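You operate a simulated robot arm through the tools that you are given. There is no shell and no other tool. Be economical: measure what you need, move in short steps, check, and stop when the job is done.

The job below is to be done with a simulated robot arm. You get a single attempt, and the scene is never put back.

Task
Clamp the pipe with blue ends in the blue and green clamps.
Fine: both caps shut, both latches locked.

The check looks at the end state, three seconds after you hand in, the way a careful person would. Anything else that was tipped, shoved, dropped, spilled or broken makes it a failure. A push-on lid holds only when it is set on centred and level and pressed home; a screw cap is set on level and turned clockwise until tight.

Robot
A 6-joint arm with a two-finger parallel gripper on a trunk, on a base that drives. Base frame: it is fixed to the floor where the robot stands at the start and does not move with it; the origin is under the middle of the robot, x ahead of it, y to its left, z up. Readings come in mm, rad, newtons and seconds.
With the tool pointing down near the work surface it reaches from about 480 to 880 mm from the robot's upright axis, wherever it stands. Its first joint turns from -2.007 to 2.007 rad. Places, roughly: black latch of the blue clamp [400, 800, 900]; black latch of the green clamp [400, 1100, 900]; blue clamp [500, 800, 900]; blue clamp cap [600, 800, 900]; green clamp cap [600, 1100, 900]. Payload 4.2 kg.
The tool frame sits at the grasp point between the pads (the TCP): z along the fingers, y along the line on which they close. The tips reach 23 mm beyond it. The gripper opens to 94 mm. The fingers are 38 mm wide and 10 mm thick; the gripper's body (54 by 96 mm) begins 39 mm behind the TCP.
Orientation is that of the tool frame in the base frame, as a unit quaternion [w, x, y, z]. With the fingers straight down and closing along the base's y, the tool's x points along the base's -x, its y along +y and its z along -z.

Tools
- The arm moves only by the tool arm_command. Its argument "targets" is a list of rows, each a list of 3 entries, a list of its own where there are three numbers: the shift along the tool's x, y, z in mm, then the turn, a rotation vector about the tool's x, y, z in rad, then the closure in counts, from 0 (fully open) to 255 (shut). In form: [[[tx, ty, tz], [rx, ry, rz], jaw], ...]. A call has 1 to 8 rows; each row shifts and turns the commanded pose from where the row before left it, along the tool's axes as they then stand. Rows are played at 5 a second. More than 50 mm and 0.15 rad between two rows, or a gripper value outside its range, and nothing of the call is played. Where a pose cannot be reached the arm comes as near as it can. A force on the tool above 40 N (or 10 N above the force at the start of the call, whichever is more), or a blocked arm, ends the call early, and 0.2 s more pass. The fingers move at their own pace (about 108 mm/s each) and stop on an object; they squeeze with about 32 N. The grip force told is the motor's: it shows also when the fingers shut on nothing. Time passes only in rows, and 0.2 s behind the last, so rows that do not move let the fingers close. The reply holds the time, the measured pose of the TCP, the force on the tool along the base axes, the opening and the grip force, in the units named above and with some noise, with the torque about the TCP (base axes, N m) and any sound that the robot's microphone picked up.
- Cameras (640 x 400 px; columns grow to the right, rows downward): "scene" is now at [231, 235.3, 1422.9]; the picture's right is [0.45, -0.90, 0.00], its down [0.02, 0.01, -1.00] and it looks along [0.89, 0.45, 0.02] (base axes); focal length 214 px, centre (320, 200). "wrist" rides on the gripper at [86, 16, -75] in the tool frame; the picture's right is [-0.18, 0.98, 0.00], its down [-0.58, -0.11, -0.81] and it looks along [-0.79, -0.15, 0.59] (tool axes); focal length 243 px, centre (320, 200). There is no depth. A picture from a camera that has moved, and an enlarged one, comes with that camera's place and axes in the base frame and with its lens.
- grab_frame(camera): a new picture of that camera. The clock stands still meanwhile.
- move_column(by): slides the trunk up (or, below 0, down) by that many mm; the arm and the scene camera ride with it, the base frame stays. It gives what a move gives, with no picture.
- base_move(legs): drives the robot by 1 to 6 legs, each [ahead, turn to the left] in mm and rad, along the robot's own axes; the way and the turn of a leg run together, so that a leg with both is an arc; at most 1500 mm and 3.142 rad a leg. The arm and the cameras ride along, it lands a little off, and it stops where it bumps. It gives what a move gives.
- head_to(pan, tilt): turns the head with the scene camera to pan (to the left, within 1.396 rad either way) and tilt (down, from -0.506 to 1.204), counted from straight ahead of the robot. It gives what a move gives.
- zoom(camera, box): a new picture of the part [left, top, right, bottom] of that camera's present view, enlarged. The clock stands still meanwhile.
- sign_off(): hands the job in; it is judged then, once.

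Go step by step. Nothing tells you exact positions but the pictures and the camera data: compare them with the known pose of the tool, close in by small moves and look again before you grip or let go. The budget is 120 turns and 78 pictures, counting those below and the enlarged ones. Unless the task says otherwise, let go and move clear before handing in, and close with one line.

The tools are called after "Request:" as name(argument=value, ...) on one line, values as JSON. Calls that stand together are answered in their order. arm_command: Moves the arm, as the interface text tells. Its arguments: {"type":"object","properties":{"targets":{"type":"array","items":{"type":"array"}}},"required":["targets"]} The other tools are called the same way: move_column (by) slides the trunk up or down; base_move (legs) drives the base; head_to (pan, tilt) turns the head that bears the scene camera; grab_frame (camera) takes a picture; zoom (camera, box) takes an enlarged picture of a part of a camera's view; sign_off () hands the job in.

At the start:

```text
time_s: 0.0
eef_pos: [228.8, 339.3, 915.7]
tcp_rot: [0.0, 0.001, 0.996, -0.092]
wrist_force: [0.0, 0.4, 0.5]
moment: [0.01, -0.02, 0.04]
grip_width: 94.0
finger_force: 0.0
trunk travel left (down, up): [-725.0, 265.0]
robot x, y, heading: [-4.1, -1.1, 0.003]
head pan, tilt: [0.452, 1.201]
```

scene: 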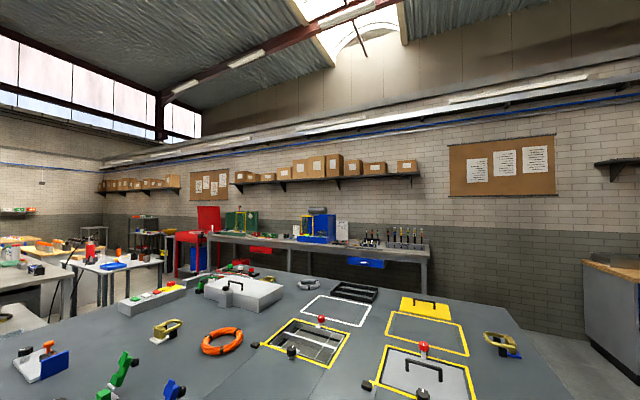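
wrist: 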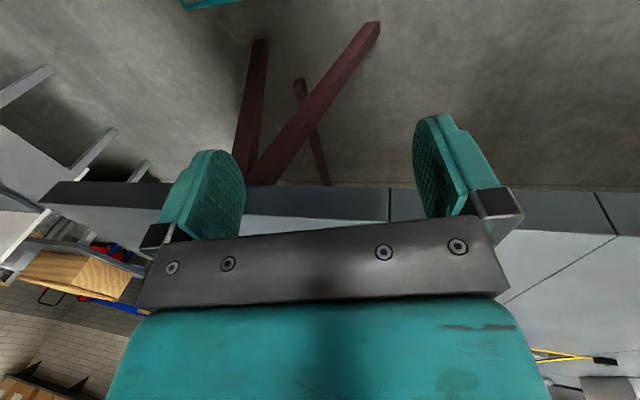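

The scene view shows a table with a few clamps at the lower left. I'll turn the head towards the places given for the blue and green clamps.

Request:
head_to(pan=1.1, tilt=0.7)

Request:
grab_frame(camera="scene")

```text
time_s: 1.0
eef_pos: [227.9, 333.0, 903.5]
tcp_rot: [0.001, 0.001, 0.994, -0.105]
wrist_force: [0.3, -0.3, 0.4]
moment: [-0.03, -0.01, 0.03]
grip_width: 94.2
finger_force: 0.0
trunk travel left (down, up): [-725.0, 265.0]
robot x, y, heading: [5.0, 1.9, -0.001]
head pan, tilt: [1.1, 0.7]
```

```text
75 pictures are left
camera scene: at [200.6, 274.1, 1404.7], right [0.85, -0.53, 0.0], down [-0.09, -0.15, -0.98], along [0.53, 0.83, -0.17], focal length 214 px, centre (320, 200)
```

scene: 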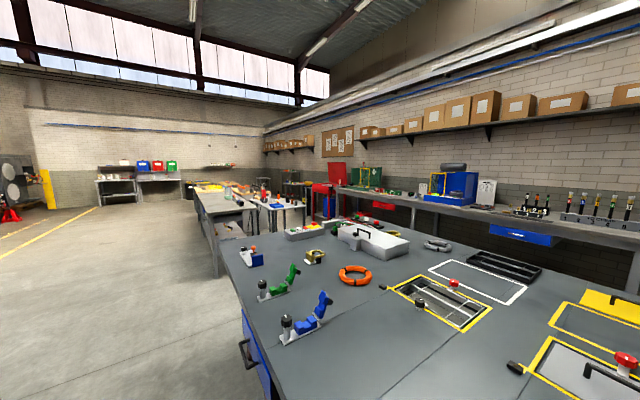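

The head may still be settling, so I'll look again and find the pipes.

Request:
grab_frame(camera="scene")

Request:
zoom(camera="scene", box=[220, 220, 380, 360])

```text
74 pictures are left
camera scene: at [200.6, 274.1, 1404.7], right [0.85, -0.53, 0.0], down [-0.09, -0.15, -0.98], along [0.53, 0.83, -0.17], focal length 214 px, centre (320, 200)
```

scene: 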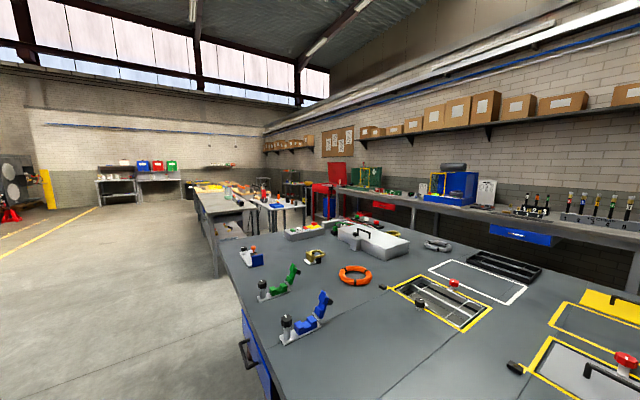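

```text
2.86 times, centred on (300, 290) of scene
camera zoom: at [200.6, 274.1, 1404.7], right [0.85, -0.53, 0.0], down [-0.09, -0.15, -0.98], along [0.53, 0.83, -0.17], focal length 613 px, centre (377, -57)
```

zoom: 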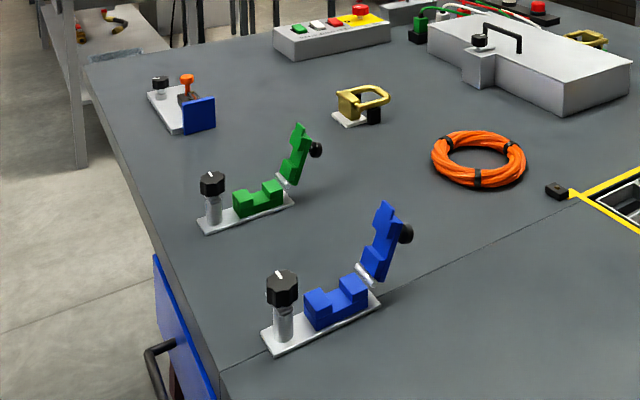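

Both clamps are open, with their caps hinged on the far side and the black latch knobs on the near side. I don't see the pipe yet, so I'll pan and tilt to look for it.

Request:
head_to(pan=0.9, tilt=1.2)

Request:
grab_frame(camera="scene")

Request:
head_to(pan=-0.5, tilt=0.6)

Request:
grab_frame(camera="scene")

```text
time_s: 2.0
eef_pos: [229.6, 337.9, 909.7]
tcp_rot: [0.001, 0.003, 0.995, -0.098]
wrist_force: [0.9, 0.0, -0.1]
moment: [-0.03, 0.02, 0.04]
grip_width: 94.0
finger_force: 0.0
trunk travel left (down, up): [-725.0, 265.0]
robot x, y, heading: [-3.9, -0.5, -0.002]
head pan, tilt: [0.901, 1.201]
```

```text
72 pictures are left
camera scene: at [204.8, 269.6, 1414.0], right [0.81, -0.59, 0.0], down [-0.04, -0.06, -1.0], along [0.58, 0.81, -0.07], focal length 214 px, centre (320, 200)
```

scene: 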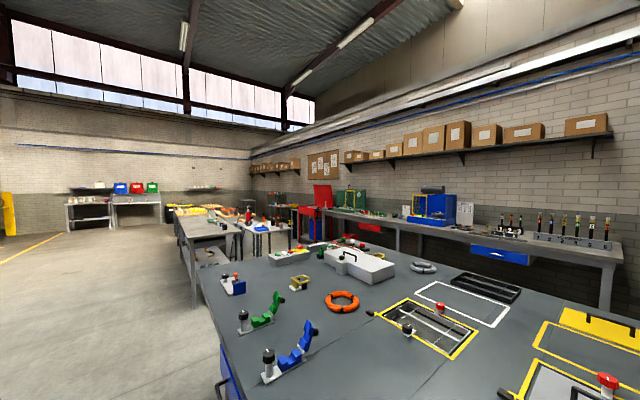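

```text
time_s: 3.5
eef_pos: [229.8, 339.8, 914.8]
tcp_rot: [0.001, 0.002, 0.996, -0.094]
wrist_force: [-1.0, 0.3, -0.1]
moment: [0.0, -0.01, 0.02]
grip_width: 94.1
finger_force: 0.2
trunk travel left (down, up): [-725.0, 265.0]
robot x, y, heading: [1.4, -4.5, -0.001]
head pan, tilt: [-0.499, 0.6]
```

```text
71 pictures are left
camera scene: at [233.2, 159.1, 1421.4], right [-0.4, -0.91, 0.0], down [0.01, 0.0, -1.0], along [0.91, -0.4, 0.01], focal length 214 px, centre (320, 200)
```

scene: 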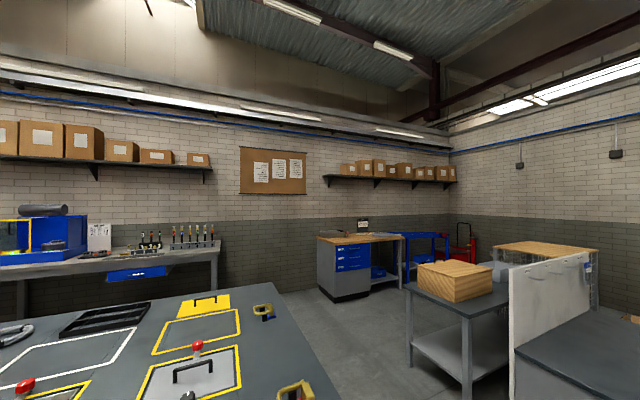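

The camera's real tilt doesn't match the tilt I commanded. I'll test how tilt acts, keeping an eye out for the pipe.

Request:
head_to(pan=1.1, tilt=0.0)

Request:
zoom(camera="scene", box=[160, 180, 480, 380])

Request:
head_to(pan=1.1, tilt=1.2)

Request:
grab_frame(camera="scene")

```text
time_s: 5.2
eef_pos: [228.5, 339.5, 913.4]
tcp_rot: [0.0, 0.003, 0.995, -0.095]
wrist_force: [0.2, -0.6, -0.5]
moment: [0.01, 0.0, -0.01]
grip_width: 94.3
finger_force: 0.0
trunk travel left (down, up): [-725.0, 265.0]
robot x, y, heading: [2.1, -1.1, 0.0]
head pan, tilt: [1.1, 0.0]
```

```text
2.00 times, centred on (320, 280) of scene
camera zoom: at [194.5, 274.1, 1421.1], right [0.88, -0.48, 0.0], down [0.0, 0.0, -1.0], along [0.48, 0.88, 0.0], focal length 429 px, centre (320, 40)
```

zoom: 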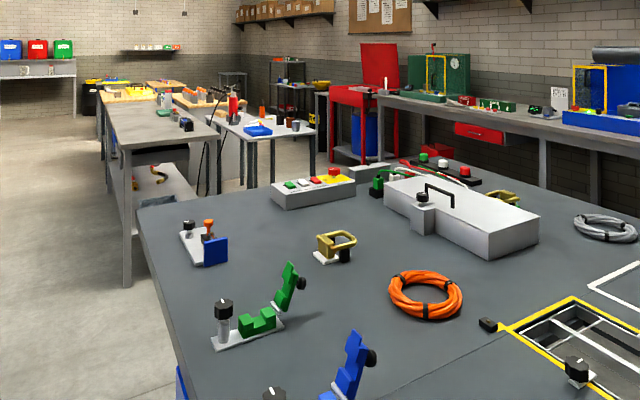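

```text
time_s: 6.6
eef_pos: [228.8, 337.3, 907.2]
tcp_rot: [0.001, 0.0, 0.995, -0.101]
wrist_force: [0.3, -0.5, 1.0]
moment: [-0.03, 0.0, 0.01]
grip_width: 94.0
finger_force: 0.0
trunk travel left (down, up): [-725.0, 265.0]
robot x, y, heading: [3.0, -2.1, -0.004]
head pan, tilt: [1.1, 1.201]
```

```text
69 pictures are left
camera scene: at [188.4, 280.5, 1405.4], right [0.92, -0.4, 0.0], down [-0.07, -0.15, -0.99], along [0.4, 0.9, -0.17], focal length 214 px, centre (320, 200)
```

scene: 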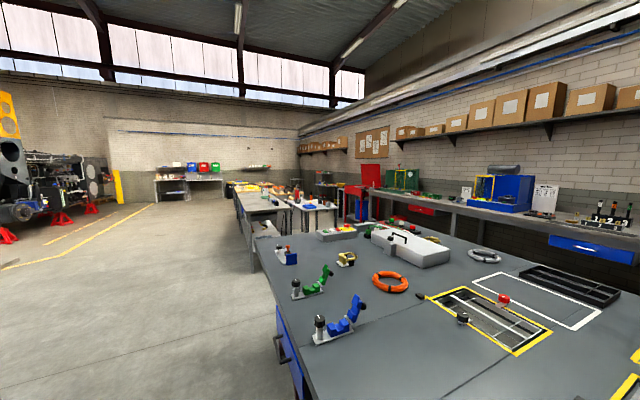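

The head seems to lag or read wrong, so I'll repeat the same command to see whether it converges.

Request:
head_to(pan=1.1, tilt=1.2)

Request:
head_to(pan=1.1, tilt=1.2)

Request:
grab_frame(camera="scene")

```text
time_s: 7.2
eef_pos: [228.6, 336.1, 907.6]
tcp_rot: [0.002, 0.001, 0.995, -0.102]
wrist_force: [-0.1, 0.6, -0.2]
moment: [0.02, -0.03, 0.01]
grip_width: 93.7
finger_force: 0.0
trunk travel left (down, up): [-725.0, 265.0]
robot x, y, heading: [1.2, -0.7, 0.001]
head pan, tilt: [1.1, 1.201]
```

```text
time_s: 7.8
eef_pos: [229.3, 336.3, 907.9]
tcp_rot: [0.001, 0.002, 0.995, -0.101]
wrist_force: [-0.4, 0.5, -0.2]
moment: [0.03, 0.02, -0.02]
grip_width: 94.2
finger_force: 0.2
trunk travel left (down, up): [-725.0, 265.0]
robot x, y, heading: [3.9, -0.3, -0.004]
head pan, tilt: [1.1, 1.201]
```

```text
68 pictures are left
camera scene: at [188.6, 280.4, 1405.5], right [0.91, -0.4, 0.0], down [-0.07, -0.15, -0.99], along [0.4, 0.9, -0.17], focal length 214 px, centre (320, 200)
```

scene: 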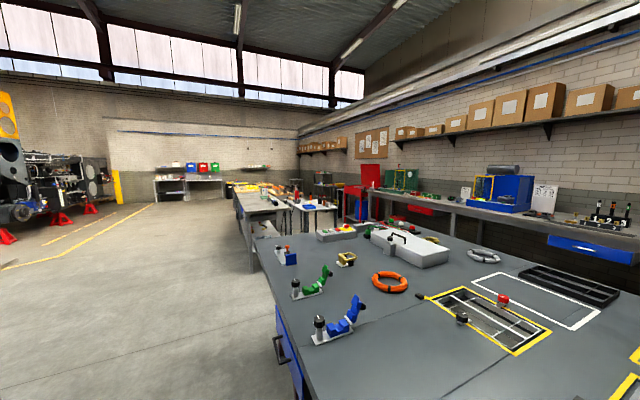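

The arm seems to block the head's downward tilt. I'll look round to the far left and far right for the pipe.

Request:
head_to(pan=-1.39, tilt=0.4)

Request:
grab_frame(camera="scene")

Request:
head_to(pan=1.39, tilt=0.4)

Request:
grab_frame(camera="scene")

```text
time_s: 10.0
eef_pos: [229.1, 338.9, 911.6]
tcp_rot: [0.001, 0.003, 0.995, -0.097]
wrist_force: [-0.2, 0.7, -0.4]
moment: [0.02, -0.01, 0.02]
grip_width: 94.0
finger_force: 0.0
trunk travel left (down, up): [-725.0, 265.0]
robot x, y, heading: [4.4, 0.3, -0.001]
head pan, tilt: [-1.389, 0.4]
```

```text
67 pictures are left
camera scene: at [194.5, 275.9, 1414.6], right [0.88, -0.48, 0.0], down [-0.03, -0.06, -1.0], along [0.47, 0.88, -0.07], focal length 214 px, centre (320, 200)
```

scene: 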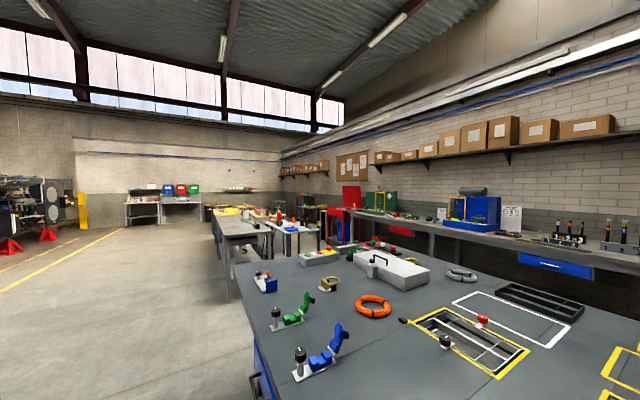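

```text
time_s: 12.5
eef_pos: [227.7, 333.9, 903.4]
tcp_rot: [0.001, 0.001, 0.994, -0.106]
wrist_force: [-0.2, -0.1, -0.5]
moment: [0.04, -0.01, 0.0]
grip_width: 94.1
finger_force: 0.0
trunk travel left (down, up): [-725.0, 265.0]
robot x, y, heading: [0.1, -0.4, -0.0]
head pan, tilt: [1.389, 0.4]
```

```text
66 pictures are left
camera scene: at [173.5, 286.0, 1391.1], right [0.97, -0.24, 0.0], down [-0.08, -0.31, -0.95], along [0.23, 0.92, -0.32], focal length 214 px, centre (320, 200)
```

scene: 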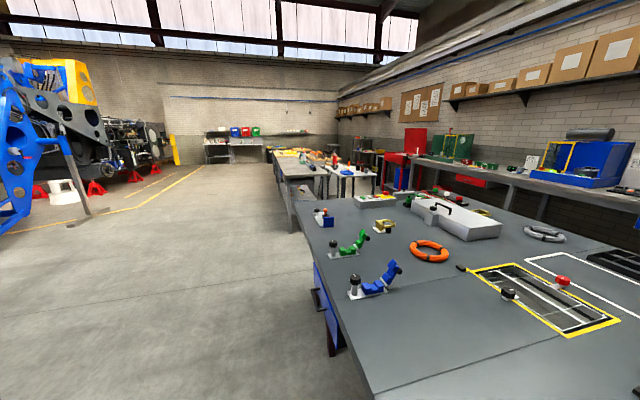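

The head is jammed against the arm: the commands and the camera directions disagree. I'll raise the arm and move it out over the table, away from the head.

Request:
arm_command(targets=[[[-40, 0, -25], [0, 0, 0], 0], [[-40, 0, -25], [0, 0, 0], 0], [[-40, 0, -25], [0, 0, 0], 0], [[-40, 0, -25], [0, 0, 0], 0], [[-40, 0, 0], [0, 0, 0], 0], [[-40, 0, 0], [0, 0, 0], 0]])

Request:
head_to(pan=1.39, tilt=0.4)

Request:
grab_frame(camera="scene")

```text
time_s: 13.9
eef_pos: [469.8, 357.3, 1014.3]
tcp_rot: [0.001, 0.003, 0.996, -0.092]
wrist_force: [-0.3, -0.9, -0.1]
moment: [-0.01, -0.02, 0.03]
grip_width: 94.2
finger_force: 0.1
trunk travel left (down, up): [-725.0, 265.0]
robot x, y, heading: [4.1, 0.2, 0.001]
head pan, tilt: [1.389, 0.4]
```

```text
time_s: 14.5
eef_pos: [469.9, 358.8, 1013.3]
tcp_rot: [0.001, 0.002, 0.996, -0.091]
wrist_force: [0.4, 0.7, 0.9]
moment: [0.03, 0.01, -0.01]
grip_width: 94.1
finger_force: 0.0
trunk travel left (down, up): [-725.0, 265.0]
robot x, y, heading: [-3.2, 2.2, 0.0]
head pan, tilt: [1.389, 0.4]
```

```text
65 pictures are left
camera scene: at [167.8, 286.5, 1383.7], right [0.98, -0.18, 0.0], down [-0.07, -0.38, -0.92], along [0.17, 0.91, -0.39], focal length 214 px, centre (320, 200)
```

scene: 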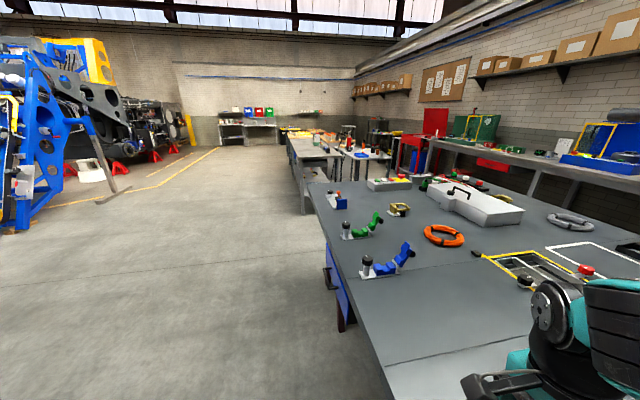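

The head now moves freely. Next I'll look to the right and straight ahead for the pipe.

Request:
head_to(pan=-1.35, tilt=0.5)

Request:
grab_frame(camera="scene")

Request:
head_to(pan=0.0, tilt=0.7)

Request:
grab_frame(camera="scene")

```text
time_s: 16.9
eef_pos: [468.7, 357.9, 1011.8]
tcp_rot: [0.001, 0.002, 0.996, -0.091]
wrist_force: [0.1, 0.4, 0.3]
moment: [0.0, -0.01, -0.02]
grip_width: 94.0
finger_force: 0.1
trunk travel left (down, up): [-725.0, 265.0]
robot x, y, heading: [-1.2, 0.1, -0.003]
head pan, tilt: [-1.349, 0.499]
```

```text
64 pictures are left
camera scene: at [171.1, 106.7, 1374.6], right [-0.98, -0.22, 0.0], down [-0.11, 0.47, -0.88], along [0.19, -0.86, -0.48], focal length 214 px, centre (320, 200)
```

scene: 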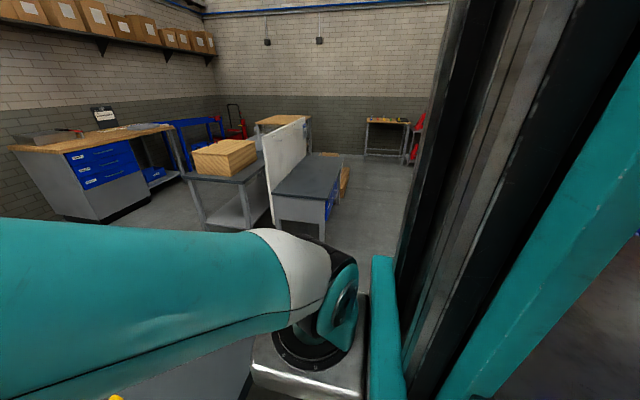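

```text
time_s: 18.4
eef_pos: [468.2, 358.8, 1013.2]
tcp_rot: [0.001, 0.001, 0.996, -0.091]
wrist_force: [-0.1, -0.9, -0.6]
moment: [0.01, -0.01, -0.02]
grip_width: 94.3
finger_force: 0.0
trunk travel left (down, up): [-725.0, 265.0]
robot x, y, heading: [-0.7, 1.3, -0.006]
head pan, tilt: [0.0, 0.7]
```

```text
63 pictures are left
camera scene: at [236.0, 195.4, 1356.9], right [0.0, -1.0, 0.0], down [-0.64, 0.0, -0.77], along [0.77, 0.0, -0.64], focal length 214 px, centre (320, 200)
```

scene: 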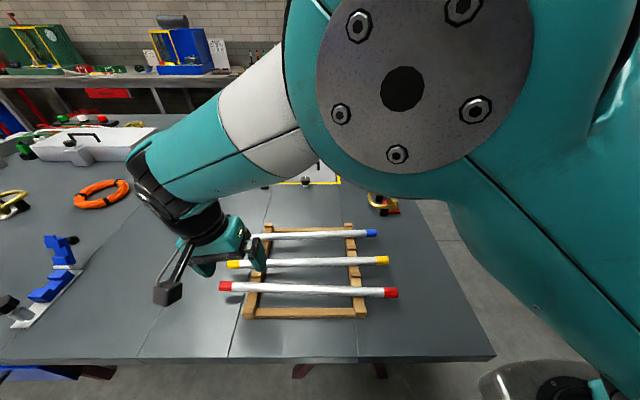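

The three pipes lie on a wooden rack, and the blue-ended one is farthest, at about x=640, y=50 to 420. I'll level the tool and move it towards the pipe's middle, still high up, to look.

Request:
arm_command(targets=[[[0, 0, 0], [-0.092, 0, 0], 0], [[0, 0, 0], [-0.092, 0, 0], 0], [[-30, -30, 0], [0, 0, 0], 0], [[-30, -30, 0], [0, 0, 0], 0], [[-20, -30, 0], [0, 0, 0], 0], [[-20, -30, 0], [0, 0, 0], 0]])

Request:
grab_frame(camera="wrist")

Request:
grab_frame(camera="scene")

```text
time_s: 19.8
eef_pos: [568.1, 235.8, 1014.6]
tcp_rot: [-0.001, 0.002, 1.0, 0.0]
wrist_force: [0.0, -0.2, -0.6]
moment: [-0.03, 0.0, 0.02]
grip_width: 93.9
finger_force: 0.0
trunk travel left (down, up): [-725.0, 265.0]
robot x, y, heading: [3.9, -0.7, 0.001]
head pan, tilt: [0.0, 0.7]
```

```text
62 pictures are left
camera wrist: at [481.0, 253.2, 1091.0], right [0.19, 0.98, 0.0], down [0.58, -0.11, 0.81], along [0.79, -0.15, -0.59], focal length 243 px, centre (320, 200)
```

wrist: 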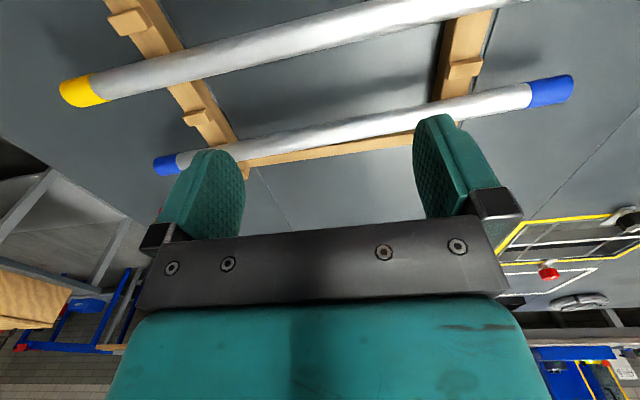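

```text
61 pictures are left
camera scene: at [235.8, 195.7, 1356.9], right [0.0, -1.0, 0.0], down [-0.64, 0.0, -0.77], along [0.77, 0.0, -0.64], focal length 214 px, centre (320, 200)
```

scene: 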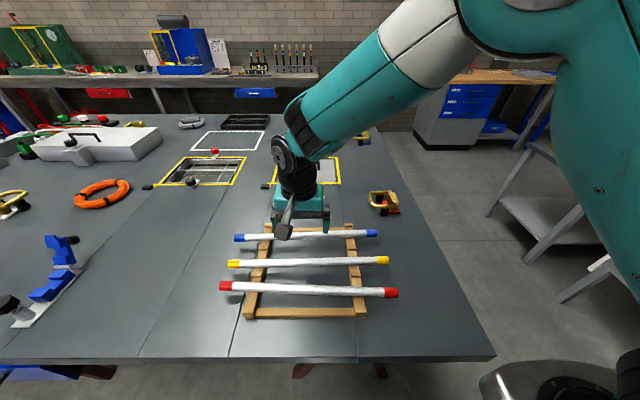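

The pipe runs from roughly (640,32) to (617,422) at z≈900, with a small yaw. I'll turn the tool 90° so the fingers close across it.

Request:
arm_command(targets=[[[0, 0, 0], [0, 0, -0.147], 0], [[0, 0, 0], [0, 0, -0.147], 0], [[0, 0, 0], [0, 0, -0.147], 0], [[0, 0, 0], [0, 0, -0.147], 0], [[0, 0, 0], [0, 0, -0.147], 0], [[0, 0, 0], [0, 0, -0.147], 0], [[0, 0, 0], [0, 0, -0.147], 0], [[0, 0, 0], [0, 0, -0.147], 0]])

Request:
arm_command(targets=[[[0, 0, 0], [0, 0, -0.147], 0], [[0, 0, 0], [0, 0, -0.147], 0], [[0, 0, 0], [0, 0, -0.147], 0], [[0, 30, 0], [0, 0, 0], 0], [[0, 30, 0], [0, 0, 0], 0]])

Request:
grab_frame(camera="wrist")

Request:
zoom(camera="scene", box=[200, 180, 420, 320])

```text
time_s: 21.6
eef_pos: [568.2, 236.4, 1014.4]
tcp_rot: [0.001, -0.554, 0.832, -0.001]
wrist_force: [0.4, -0.2, 1.1]
moment: [-0.01, 0.0, -0.01]
grip_width: 94.0
finger_force: 0.1
trunk travel left (down, up): [-725.0, 265.0]
robot x, y, heading: [-0.6, 2.3, -0.0]
head pan, tilt: [0.0, 0.7]
```

```text
time_s: 22.8
eef_pos: [509.4, 232.7, 1014.4]
tcp_rot: [-0.001, 0.721, -0.693, 0.001]
wrist_force: [0.7, -0.5, 1.4]
moment: [0.0, 0.02, -0.03]
grip_width: 94.1
finger_force: 0.1
trunk travel left (down, up): [-725.0, 265.0]
robot x, y, heading: [-3.4, -1.4, 0.004]
head pan, tilt: [0.0, 0.7]
```

```text
60 pictures are left
camera wrist: at [496.2, 146.8, 1091.0], right [-0.99, 0.14, 0.0], down [0.08, 0.59, 0.81], along [0.12, 0.8, -0.59], focal length 243 px, centre (320, 200)
```

wrist: 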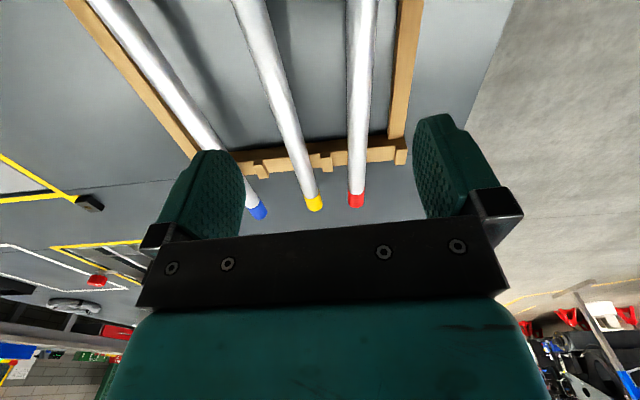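

```text
2.86 times, centred on (310, 250) of scene
camera zoom: at [236.4, 195.4, 1356.8], right [0.0, -1.0, 0.0], down [-0.64, 0.0, -0.76], along [0.76, 0.0, -0.64], focal length 613 px, centre (349, 57)
```

zoom: 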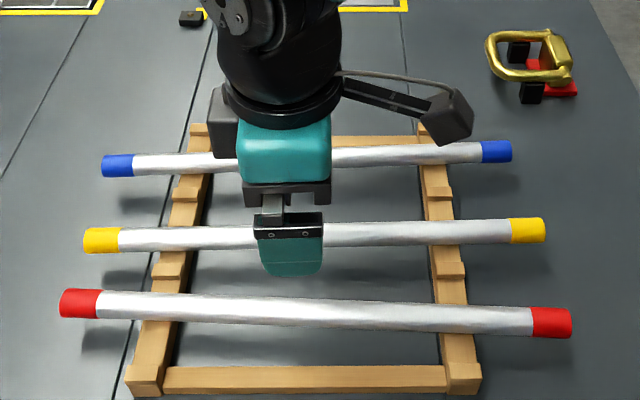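

I moved the wrong way in x (tool y points along -x). I'll go over the pipe's middle at about (635,234), come down to z≈960 and check.

Request:
arm_command(targets=[[[2, -45, 0], [0, 0, -0.007], 0], [[2, -45, 0], [0, 0, 0], 0], [[0, -36, 0], [0, 0, 0], 0], [[0, 0, 25], [0, 0, 0], 0], [[0, 0, 25], [0, 0, 0], 0]])

Request:
grab_frame(camera="wrist")

Request:
zoom(camera="scene", box=[240, 180, 380, 270])

```text
time_s: 24.0
eef_pos: [634.0, 236.3, 966.1]
tcp_rot: [0.0, 0.724, -0.689, 0.001]
wrist_force: [0.8, 0.3, 0.0]
moment: [0.01, -0.03, 0.0]
grip_width: 93.9
finger_force: 0.1
trunk travel left (down, up): [-725.0, 265.0]
robot x, y, heading: [2.4, -1.5, -0.006]
head pan, tilt: [0.0, 0.7]
```

```text
58 pictures are left
camera wrist: at [622.8, 149.7, 1041.7], right [-0.99, 0.14, 0.0], down [0.08, 0.59, 0.81], along [0.11, 0.8, -0.59], focal length 243 px, centre (320, 200)
```

wrist: 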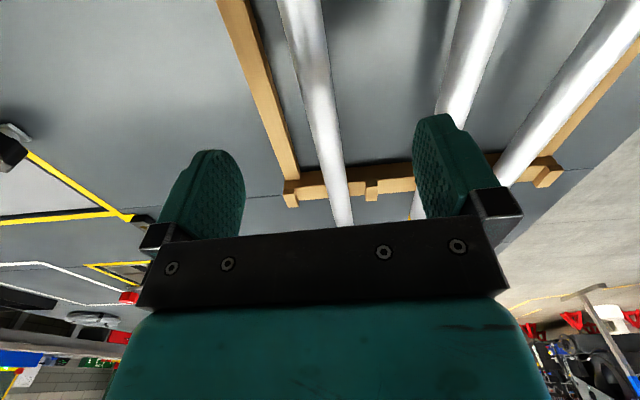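

```text
4.44 times, centred on (310, 225) of scene
camera zoom: at [235.8, 195.3, 1357.0], right [0.0, -1.0, 0.0], down [-0.64, 0.0, -0.77], along [0.77, 0.0, -0.64], focal length 953 px, centre (364, 89)
```

zoom: 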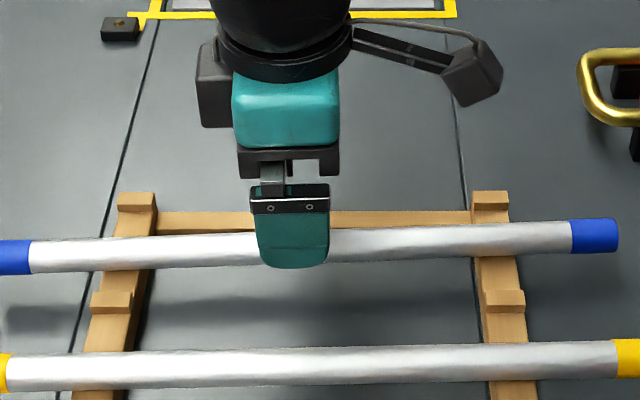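

The pipe is centred between the fingers. I'll descend 50 mm and check the height.

Request:
arm_command(targets=[[[0, 0, 25], [0, 0, 0], 0], [[0, 0, 25], [0, 0, 0], 0]])

Request:
grab_frame(camera="wrist")

Request:
zoom(camera="scene", box=[240, 180, 380, 270])

```text
time_s: 24.6
eef_pos: [634.2, 235.9, 916.0]
tcp_rot: [-0.001, 0.725, -0.689, 0.0]
wrist_force: [-0.2, -0.2, 0.2]
moment: [0.0, -0.03, 0.05]
grip_width: 94.0
finger_force: 0.1
trunk travel left (down, up): [-725.0, 265.0]
robot x, y, heading: [-1.7, -0.4, 0.001]
head pan, tilt: [0.0, 0.7]
```

```text
56 pictures are left
camera wrist: at [622.8, 149.9, 991.0], right [-0.99, 0.14, 0.0], down [0.08, 0.59, 0.81], along [0.11, 0.8, -0.59], focal length 243 px, centre (320, 200)
```

wrist: 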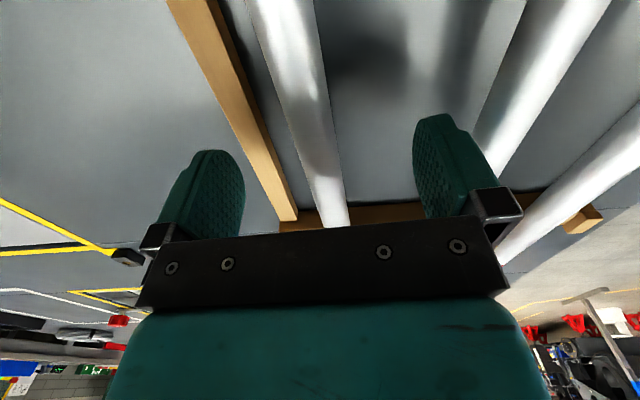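

```text
4.44 times, centred on (310, 225) of scene
camera zoom: at [235.8, 195.3, 1357.0], right [0.0, -1.0, 0.0], down [-0.64, 0.0, -0.77], along [0.77, 0.0, -0.64], focal length 953 px, centre (364, 89)
```

zoom: 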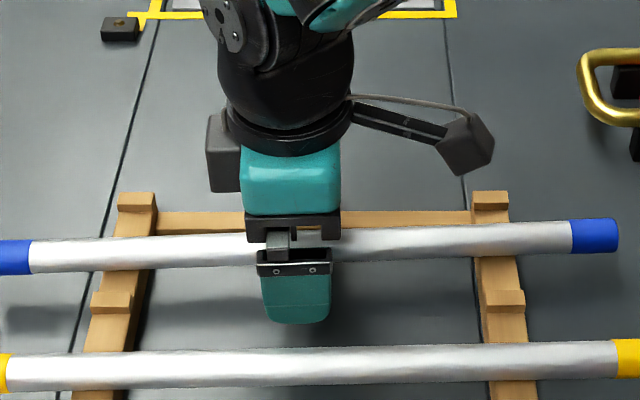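

The pipe axis comes out at x≈636, z≈892. I'll shift 2 mm, descend 24 mm and close.

Request:
arm_command(targets=[[[0, -2, 12], [0, 0, 0], 0], [[0, 0, 12], [0, 0, 0], 0], [[0, 0, 0], [0, 0, 0], 255], [[0, 0, 0], [0, 0, 0], 255], [[0, 0, 0], [0, 0, 0], 255], [[0, 0, 0], [0, 0, 0], 255]])

Request:
zoom(camera="scene", box=[220, 180, 400, 290])

```text
time_s: 26.0
eef_pos: [636.7, 235.8, 889.5]
tcp_rot: [-0.001, 0.724, -0.689, 0.001]
wrist_force: [-1.4, 0.9, -0.8]
moment: [0.02, -0.04, 0.0]
grip_width: 20.5
finger_force: 31.9
trunk travel left (down, up): [-725.0, 265.0]
robot x, y, heading: [4.1, 4.3, -0.003]
head pan, tilt: [0.0, 0.7]
```

```text
3.56 times, centred on (310, 235) of scene
camera zoom: at [236.0, 195.4, 1356.9], right [0.0, -1.0, 0.0], down [-0.64, 0.0, -0.76], along [0.76, 0.0, -0.64], focal length 763 px, centre (356, 76)
```

zoom: 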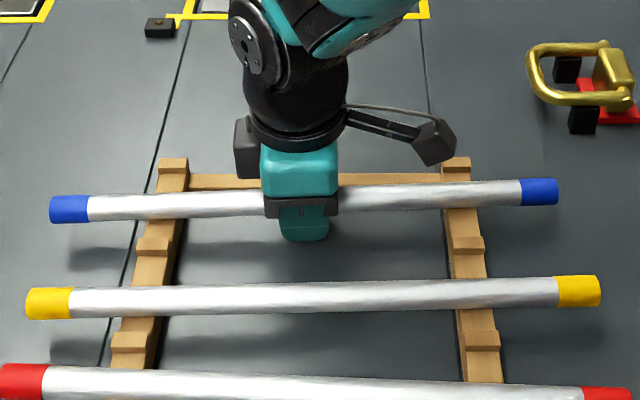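

It's gripped at 20.5 mm. I'll lift it straight up.

Request:
arm_command(targets=[[[0, 0, -20], [0, 0, 0], 255], [[0, 0, -30], [0, 0, 0], 255], [[0, 0, -40], [0, 0, 0], 255], [[0, 0, -40], [0, 0, 0], 255], [[0, 0, -40], [0, 0, 0], 255], [[0, 0, -40], [0, 0, 0], 255]])

Request:
grab_frame(camera="scene")

```text
time_s: 27.4
eef_pos: [635.0, 238.4, 1099.4]
tcp_rot: [0.0, 0.724, -0.689, 0.0]
wrist_force: [0.6, 0.1, -3.2]
moment: [0.01, 0.05, -0.03]
grip_width: 20.6
finger_force: 31.7
trunk travel left (down, up): [-725.0, 265.0]
robot x, y, heading: [4.9, 2.3, -0.003]
head pan, tilt: [0.0, 0.7]
```

```text
53 pictures are left
camera scene: at [236.5, 195.6, 1356.7], right [0.0, -1.0, 0.0], down [-0.64, 0.0, -0.76], along [0.76, 0.0, -0.64], focal length 214 px, centre (320, 200)
```

scene: 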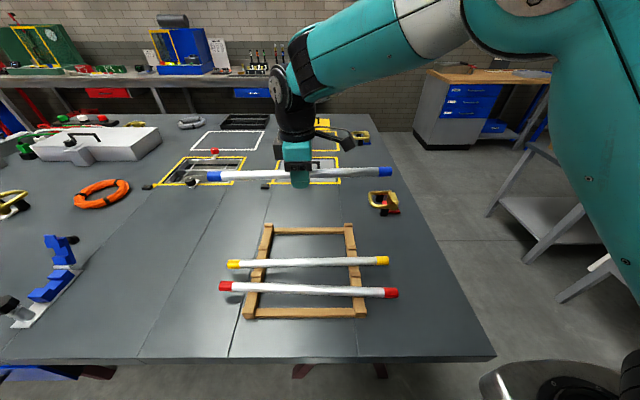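

The pipe is held level and clear. Now I'll back off, turn left, drive about 930 mm along the table and turn back to face the clamps.

Request:
base_move(legs=[[-170, 0], [0, 1.571], [930, 0], [0, -1.571]])

Request:
grab_frame(camera="scene")

```text
time_s: 41.0
eef_pos: [479.1, 1144.0, 1096.9]
tcp_rot: [0.0, 0.711, -0.704, 0.001]
wrist_force: [0.1, 0.6, -4.2]
moment: [-0.03, 0.02, -0.01]
grip_width: 20.6
finger_force: 32.7
trunk travel left (down, up): [-725.0, 265.0]
robot x, y, heading: [-164.6, 923.7, -0.038]
head pan, tilt: [0.0, 0.7]
```

```text
52 pictures are left
camera scene: at [78.0, 1115.9, 1356.8], right [-0.04, -1.0, 0.0], down [-0.64, 0.02, -0.76], along [0.76, -0.03, -0.64], focal length 214 px, centre (320, 200)
```

scene: 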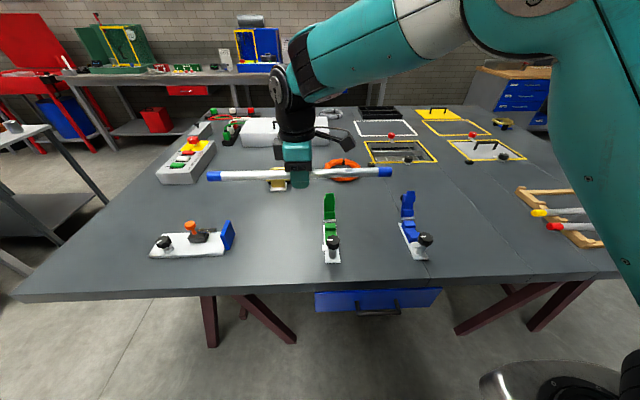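

Good view of the clamps now. I'll zoom in to measure them.

Request:
zoom(camera="scene", box=[280, 170, 460, 280])

```text
3.56 times, centred on (370, 225) of scene
camera zoom: at [78.0, 1115.9, 1356.8], right [-0.04, -1.0, 0.0], down [-0.64, 0.02, -0.76], along [0.76, -0.03, -0.64], focal length 763 px, centre (142, 111)
```

zoom: 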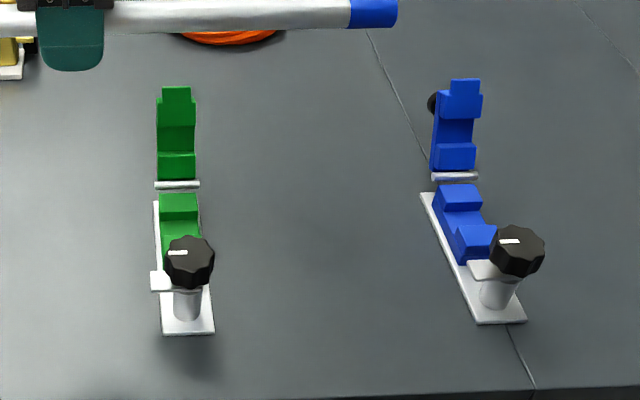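

The clamps align with x, with notches at about (487,838) and (493,1069), so the middle is y≈953. I'll move the pipe over there and lower it partway.

Request:
arm_command(targets=[[[40, -2, 0], [0, 0, 0.03], 255], [[40, -2, 0], [0, 0, 0], 255], [[40, -2, 0], [0, 0, 0], 255], [[40, -2, 0], [0, 0, 0], 255], [[31, -1, 0], [0, 0, 0], 255]])

Request:
arm_command(targets=[[[0, 0, 40], [0, 0, 0], 255], [[0, 0, 40], [0, 0, 0], 255]])

Request:
zoom(camera="scene", box=[280, 170, 460, 280])

Request:
grab_frame(camera="wrist")

```text
time_s: 42.2
eef_pos: [485.9, 951.6, 1096.7]
tcp_rot: [0.0, -0.7, 0.714, 0.0]
wrist_force: [0.2, 0.5, -3.7]
moment: [-0.03, 0.01, 0.0]
grip_width: 20.7
finger_force: 32.0
trunk travel left (down, up): [-725.0, 265.0]
robot x, y, heading: [-163.4, 930.6, -0.04]
head pan, tilt: [0.0, 0.7]
```

```text
time_s: 42.8
eef_pos: [483.8, 952.1, 1018.0]
tcp_rot: [0.0, -0.7, 0.714, 0.0]
wrist_force: [0.6, 0.2, -3.5]
moment: [0.02, -0.03, 0.02]
grip_width: 20.7
finger_force: 32.2
trunk travel left (down, up): [-725.0, 265.0]
robot x, y, heading: [-168.3, 930.9, -0.039]
head pan, tilt: [0.0, 0.7]
```

```text
3.56 times, centred on (370, 225) of scene
camera zoom: at [77.6, 1115.8, 1357.0], right [-0.04, -1.0, 0.0], down [-0.64, 0.02, -0.77], along [0.76, -0.03, -0.64], focal length 763 px, centre (142, 111)
```

zoom: 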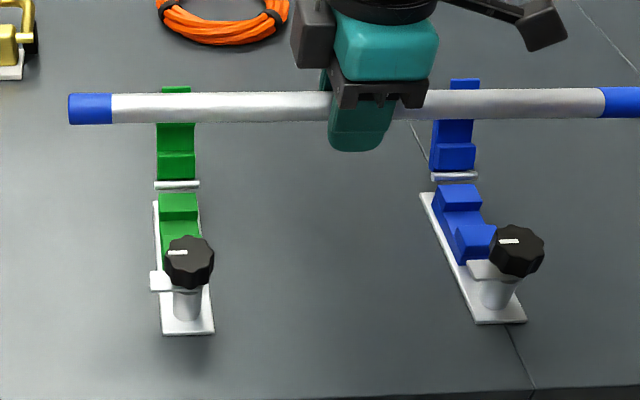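

```text
49 pictures are left
camera wrist: at [464.9, 867.3, 1093.9], right [-0.98, 0.2, 0.0], down [0.12, 0.58, 0.81], along [0.16, 0.79, -0.59], focal length 243 px, centre (320, 200)
```

wrist: 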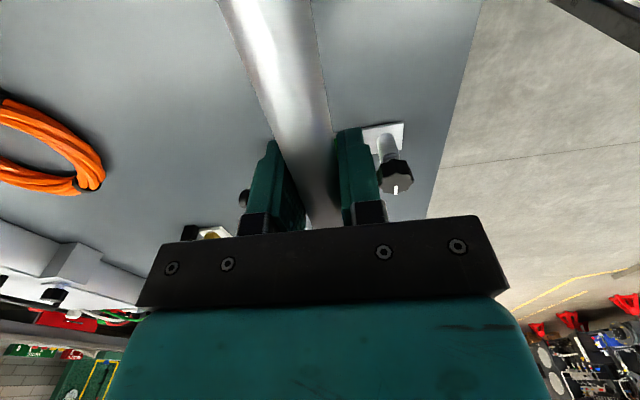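

I'll lower to z≈940 and look closely at how the pipe lines up with each saddle.

Request:
arm_command(targets=[[[0, 0, 40], [0, 0, 0], 255], [[0, 0, 40], [0, 0, 0], 255]])

Request:
zoom(camera="scene", box=[380, 190, 444, 270])

Request:
zoom(camera="scene", box=[300, 190, 364, 270])

```text
time_s: 43.4
eef_pos: [484.7, 951.6, 938.7]
tcp_rot: [0.0, -0.701, 0.714, 0.0]
wrist_force: [-0.4, -0.2, -3.3]
moment: [0.01, -0.04, -0.01]
grip_width: 20.9
finger_force: 32.0
trunk travel left (down, up): [-725.0, 265.0]
robot x, y, heading: [-164.6, 931.2, -0.043]
head pan, tilt: [0.0, 0.7]
```

```text
5.00 times, centred on (412, 230) of scene
camera zoom: at [77.6, 1115.8, 1357.0], right [-0.04, -1.0, 0.0], down [-0.64, 0.02, -0.77], along [0.76, -0.03, -0.64], focal length 1072 px, centre (-140, 50)
```

zoom: 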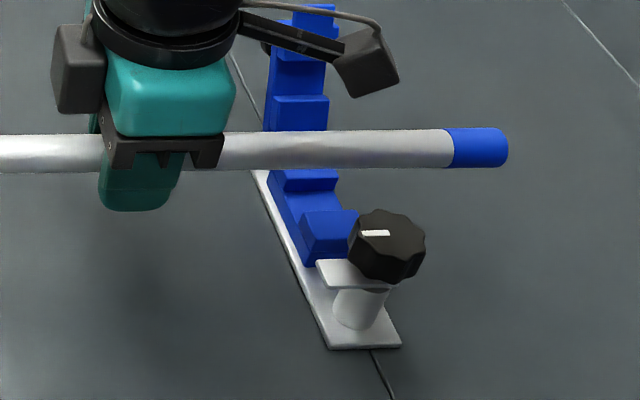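

```text
5.00 times, centred on (332, 230) of scene
camera zoom: at [77.6, 1115.8, 1357.0], right [-0.04, -1.0, 0.0], down [-0.64, 0.02, -0.77], along [0.76, -0.03, -0.64], focal length 1072 px, centre (260, 50)
```

zoom: 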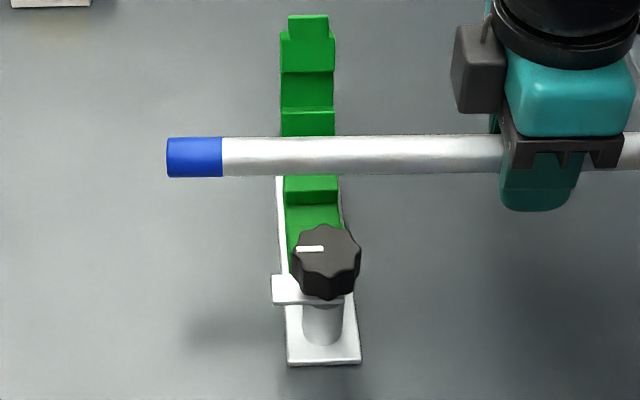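

The saddle's x depends on its height, which is uncertain. Raising the trunk 200 mm gives me a second viewpoint to triangulate from.

Request:
move_column(by=200)

Request:
zoom(camera="scene", box=[370, 240, 434, 280])

Request:
zoom(camera="scene", box=[290, 240, 354, 280])

```text
time_s: 45.6
eef_pos: [485.0, 951.6, 1140.0]
tcp_rot: [0.001, -0.701, 0.713, 0.0]
wrist_force: [-0.1, 0.3, -3.9]
moment: [0.02, 0.0, 0.0]
grip_width: 20.6
finger_force: 31.7
trunk travel left (down, up): [-925.0, 65.0]
robot x, y, heading: [-167.8, 931.7, -0.041]
head pan, tilt: [0.0, 0.7]
```

```text
10.00 times, centred on (402, 260) of scene
camera zoom: at [78.1, 1115.8, 1556.8], right [-0.04, -1.0, 0.0], down [-0.64, 0.02, -0.76], along [0.76, -0.03, -0.64], focal length 2145 px, centre (-500, -400)
```

zoom: 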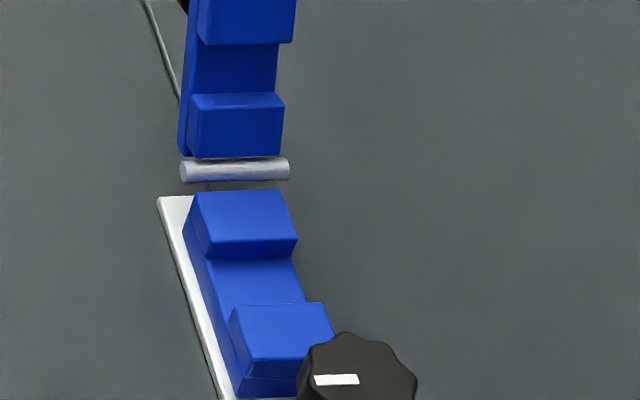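

```text
10.00 times, centred on (322, 260) of scene
camera zoom: at [78.1, 1115.8, 1556.8], right [-0.04, -1.0, 0.0], down [-0.64, 0.02, -0.76], along [0.76, -0.03, -0.64], focal length 2145 px, centre (300, -400)
```

zoom: 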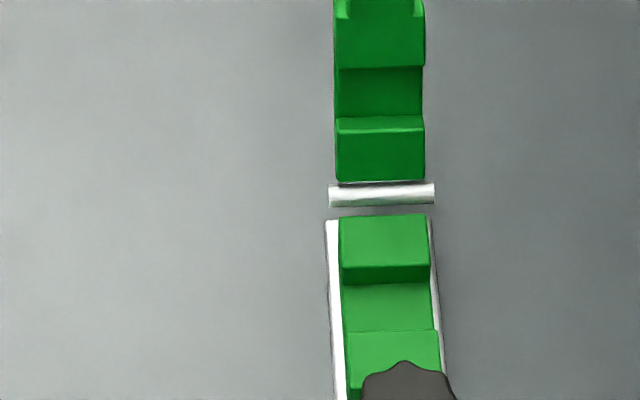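

To get the height I'll lift the arm relative to the trunk and lower the trunk. That gives a lower camera viewpoint with the pipe still clear.

Request:
arm_command(targets=[[[0, 0, -45], [0, 0, 0], 255], [[0, 0, -45], [0, 0, 0], 255], [[0, 0, -45], [0, 0, 0], 255], [[0, 0, -45], [0, 0, 0], 255], [[0, 0, -40], [0, 0, 0], 255]])

Request:
move_column(by=-300)

Request:
grab_frame(camera="scene")

```text
time_s: 46.8
eef_pos: [485.2, 954.0, 1359.0]
tcp_rot: [0.0, -0.7, 0.714, 0.0]
wrist_force: [0.8, 0.0, -4.0]
moment: [-0.03, -0.03, 0.02]
grip_width: 20.5
finger_force: 31.7
trunk travel left (down, up): [-925.0, 65.0]
robot x, y, heading: [-166.4, 927.5, -0.036]
head pan, tilt: [0.0, 0.7]
```

```text
time_s: 49.8
eef_pos: [485.8, 954.1, 1059.2]
tcp_rot: [0.0, -0.7, 0.714, 0.0]
wrist_force: [0.2, 0.1, -4.1]
moment: [-0.03, -0.02, 0.01]
grip_width: 20.4
finger_force: 32.0
trunk travel left (down, up): [-625.0, 365.0]
robot x, y, heading: [-168.4, 931.1, -0.041]
head pan, tilt: [0.0, 0.7]
```

```text
44 pictures are left
camera scene: at [78.0, 1115.8, 1256.9], right [-0.04, -1.0, 0.0], down [-0.64, 0.02, -0.76], along [0.76, -0.03, -0.64], focal length 214 px, centre (320, 200)
```

scene: 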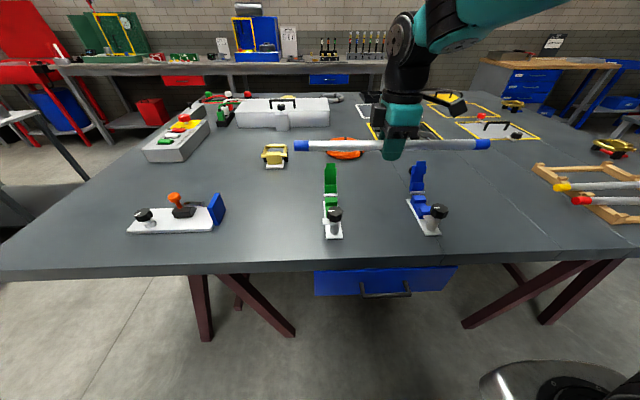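

Good low view. I'll zoom on each clamp.

Request:
zoom(camera="scene", box=[390, 180, 454, 220])

Request:
zoom(camera="scene", box=[300, 180, 364, 220])

```text
10.00 times, centred on (422, 200) of scene
camera zoom: at [78.0, 1115.8, 1256.9], right [-0.04, -1.0, 0.0], down [-0.64, 0.02, -0.76], along [0.76, -0.03, -0.64], focal length 2145 px, centre (-700, 200)
```

zoom: 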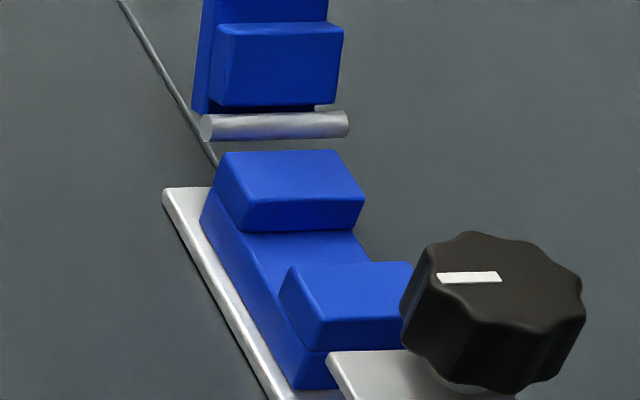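

```text
10.00 times, centred on (332, 200) of scene
camera zoom: at [78.0, 1115.8, 1256.9], right [-0.04, -1.0, 0.0], down [-0.64, 0.02, -0.76], along [0.76, -0.03, -0.64], focal length 2145 px, centre (200, 200)
```

zoom: 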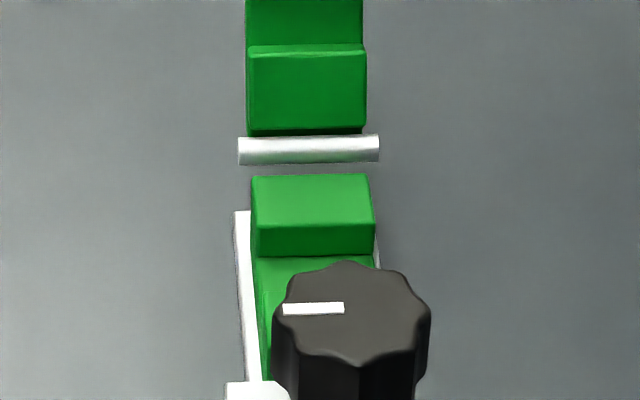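

Triangulated notches: blue centre (493,830), green (492,1069), top at z≈887, 25 mm wide. I'll line the pipe up at x=492.6, correct the yaw and descend to just above.

Request:
arm_command(targets=[[[4, -7, 0], [0, 0, -0.023], 255], [[0, 0, 40], [0, 0, 0], 255], [[0, 0, 40], [0, 0, 0], 255], [[0, 0, 40], [0, 0, 0], 255], [[0, 0, 27], [0, 0, 0], 255]])

Request:
zoom(camera="scene", box=[380, 170, 460, 220])

Request:
zoom(camera="scene", box=[290, 170, 370, 220])

```text
time_s: 51.0
eef_pos: [494.2, 949.2, 912.6]
tcp_rot: [0.0, 0.709, -0.705, 0.0]
wrist_force: [-0.4, 0.1, -3.2]
moment: [0.02, -0.03, -0.01]
grip_width: 20.6
finger_force: 32.5
trunk travel left (down, up): [-625.0, 365.0]
robot x, y, heading: [-165.1, 927.7, -0.034]
head pan, tilt: [0.0, 0.7]
```

```text
8.00 times, centred on (420, 195) of scene
camera zoom: at [77.8, 1115.8, 1257.0], right [-0.04, -1.0, 0.0], down [-0.64, 0.02, -0.76], along [0.76, -0.03, -0.64], focal length 1716 px, centre (-480, 240)
```

zoom: 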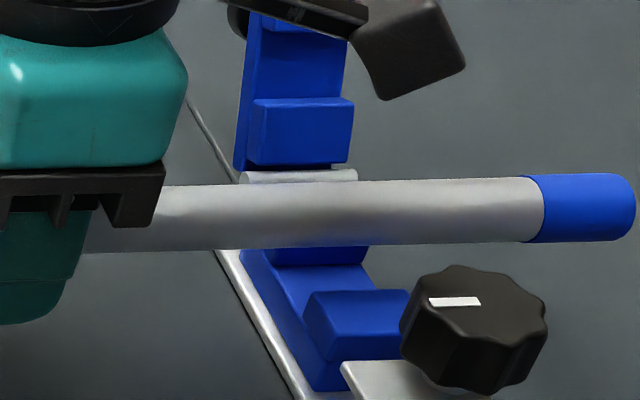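

```text
8.00 times, centred on (330, 195) of scene
camera zoom: at [77.8, 1115.8, 1257.0], right [-0.04, -1.0, 0.0], down [-0.64, 0.02, -0.76], along [0.76, -0.03, -0.64], focal length 1716 px, centre (240, 240)
```

zoom: 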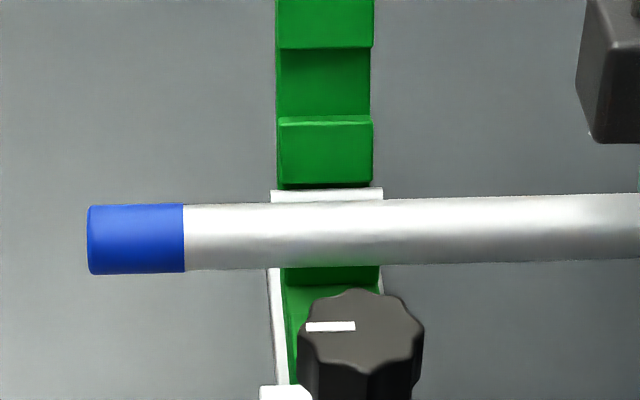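

Alignment looks right. I'll descend in small steps and watch the force.

Request:
arm_command(targets=[[[0, 0, 6], [0, 0, 0], 255], [[0, 0, 6], [0, 0, 0], 255], [[0, 0, 4], [0, 0, 0], 255], [[0, 0, 0], [0, 0, 0], 255]])

Request:
zoom(camera="scene", box=[380, 170, 460, 220])

```text
time_s: 52.0
eef_pos: [493.4, 949.9, 894.6]
tcp_rot: [0.0, 0.708, -0.706, 0.001]
wrist_force: [0.7, 0.0, -3.7]
moment: [-0.01, 0.01, 0.03]
grip_width: 20.4
finger_force: 32.1
trunk travel left (down, up): [-625.0, 365.0]
robot x, y, heading: [-168.5, 933.2, -0.042]
head pan, tilt: [0.0, 0.7]
```

```text
8.00 times, centred on (420, 195) of scene
camera zoom: at [78.0, 1115.8, 1256.8], right [-0.04, -1.0, 0.0], down [-0.64, 0.02, -0.76], along [0.76, -0.03, -0.64], focal length 1716 px, centre (-480, 240)
```

zoom: 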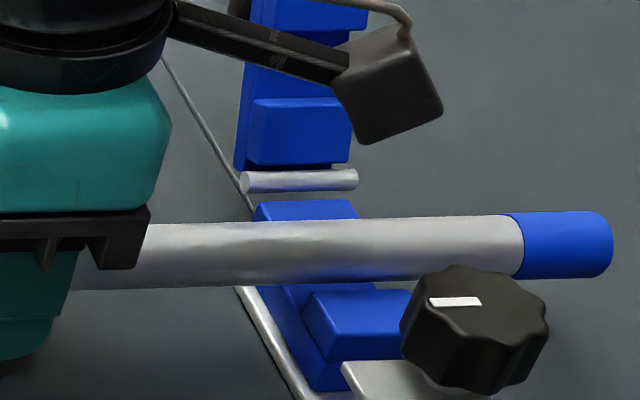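

There's no contact yet and the pipe is entering the notch. I'll continue to seat it.

Request:
arm_command(targets=[[[0, 0, 3], [0, 0, 0], 255], [[0, 0, 2], [0, 0, 0], 255], [[0, 0, 2], [0, 0, 0], 255], [[0, 0, 1], [0, 0, 0], 255], [[0, 0, 0], [0, 0, 0], 255]])

```text
time_s: 53.2
eef_pos: [491.4, 950.6, 887.1]
tcp_rot: [-0.001, 0.709, -0.705, 0.001]
wrist_force: [7.5, -1.8, -0.8]
moment: [-0.03, 0.04, 0.28]
grip_width: 20.4
finger_force: 32.5
trunk travel left (down, up): [-625.0, 365.0]
robot x, y, heading: [-162.7, 929.7, -0.04]
head pan, tilt: [0.0, 0.7]
```

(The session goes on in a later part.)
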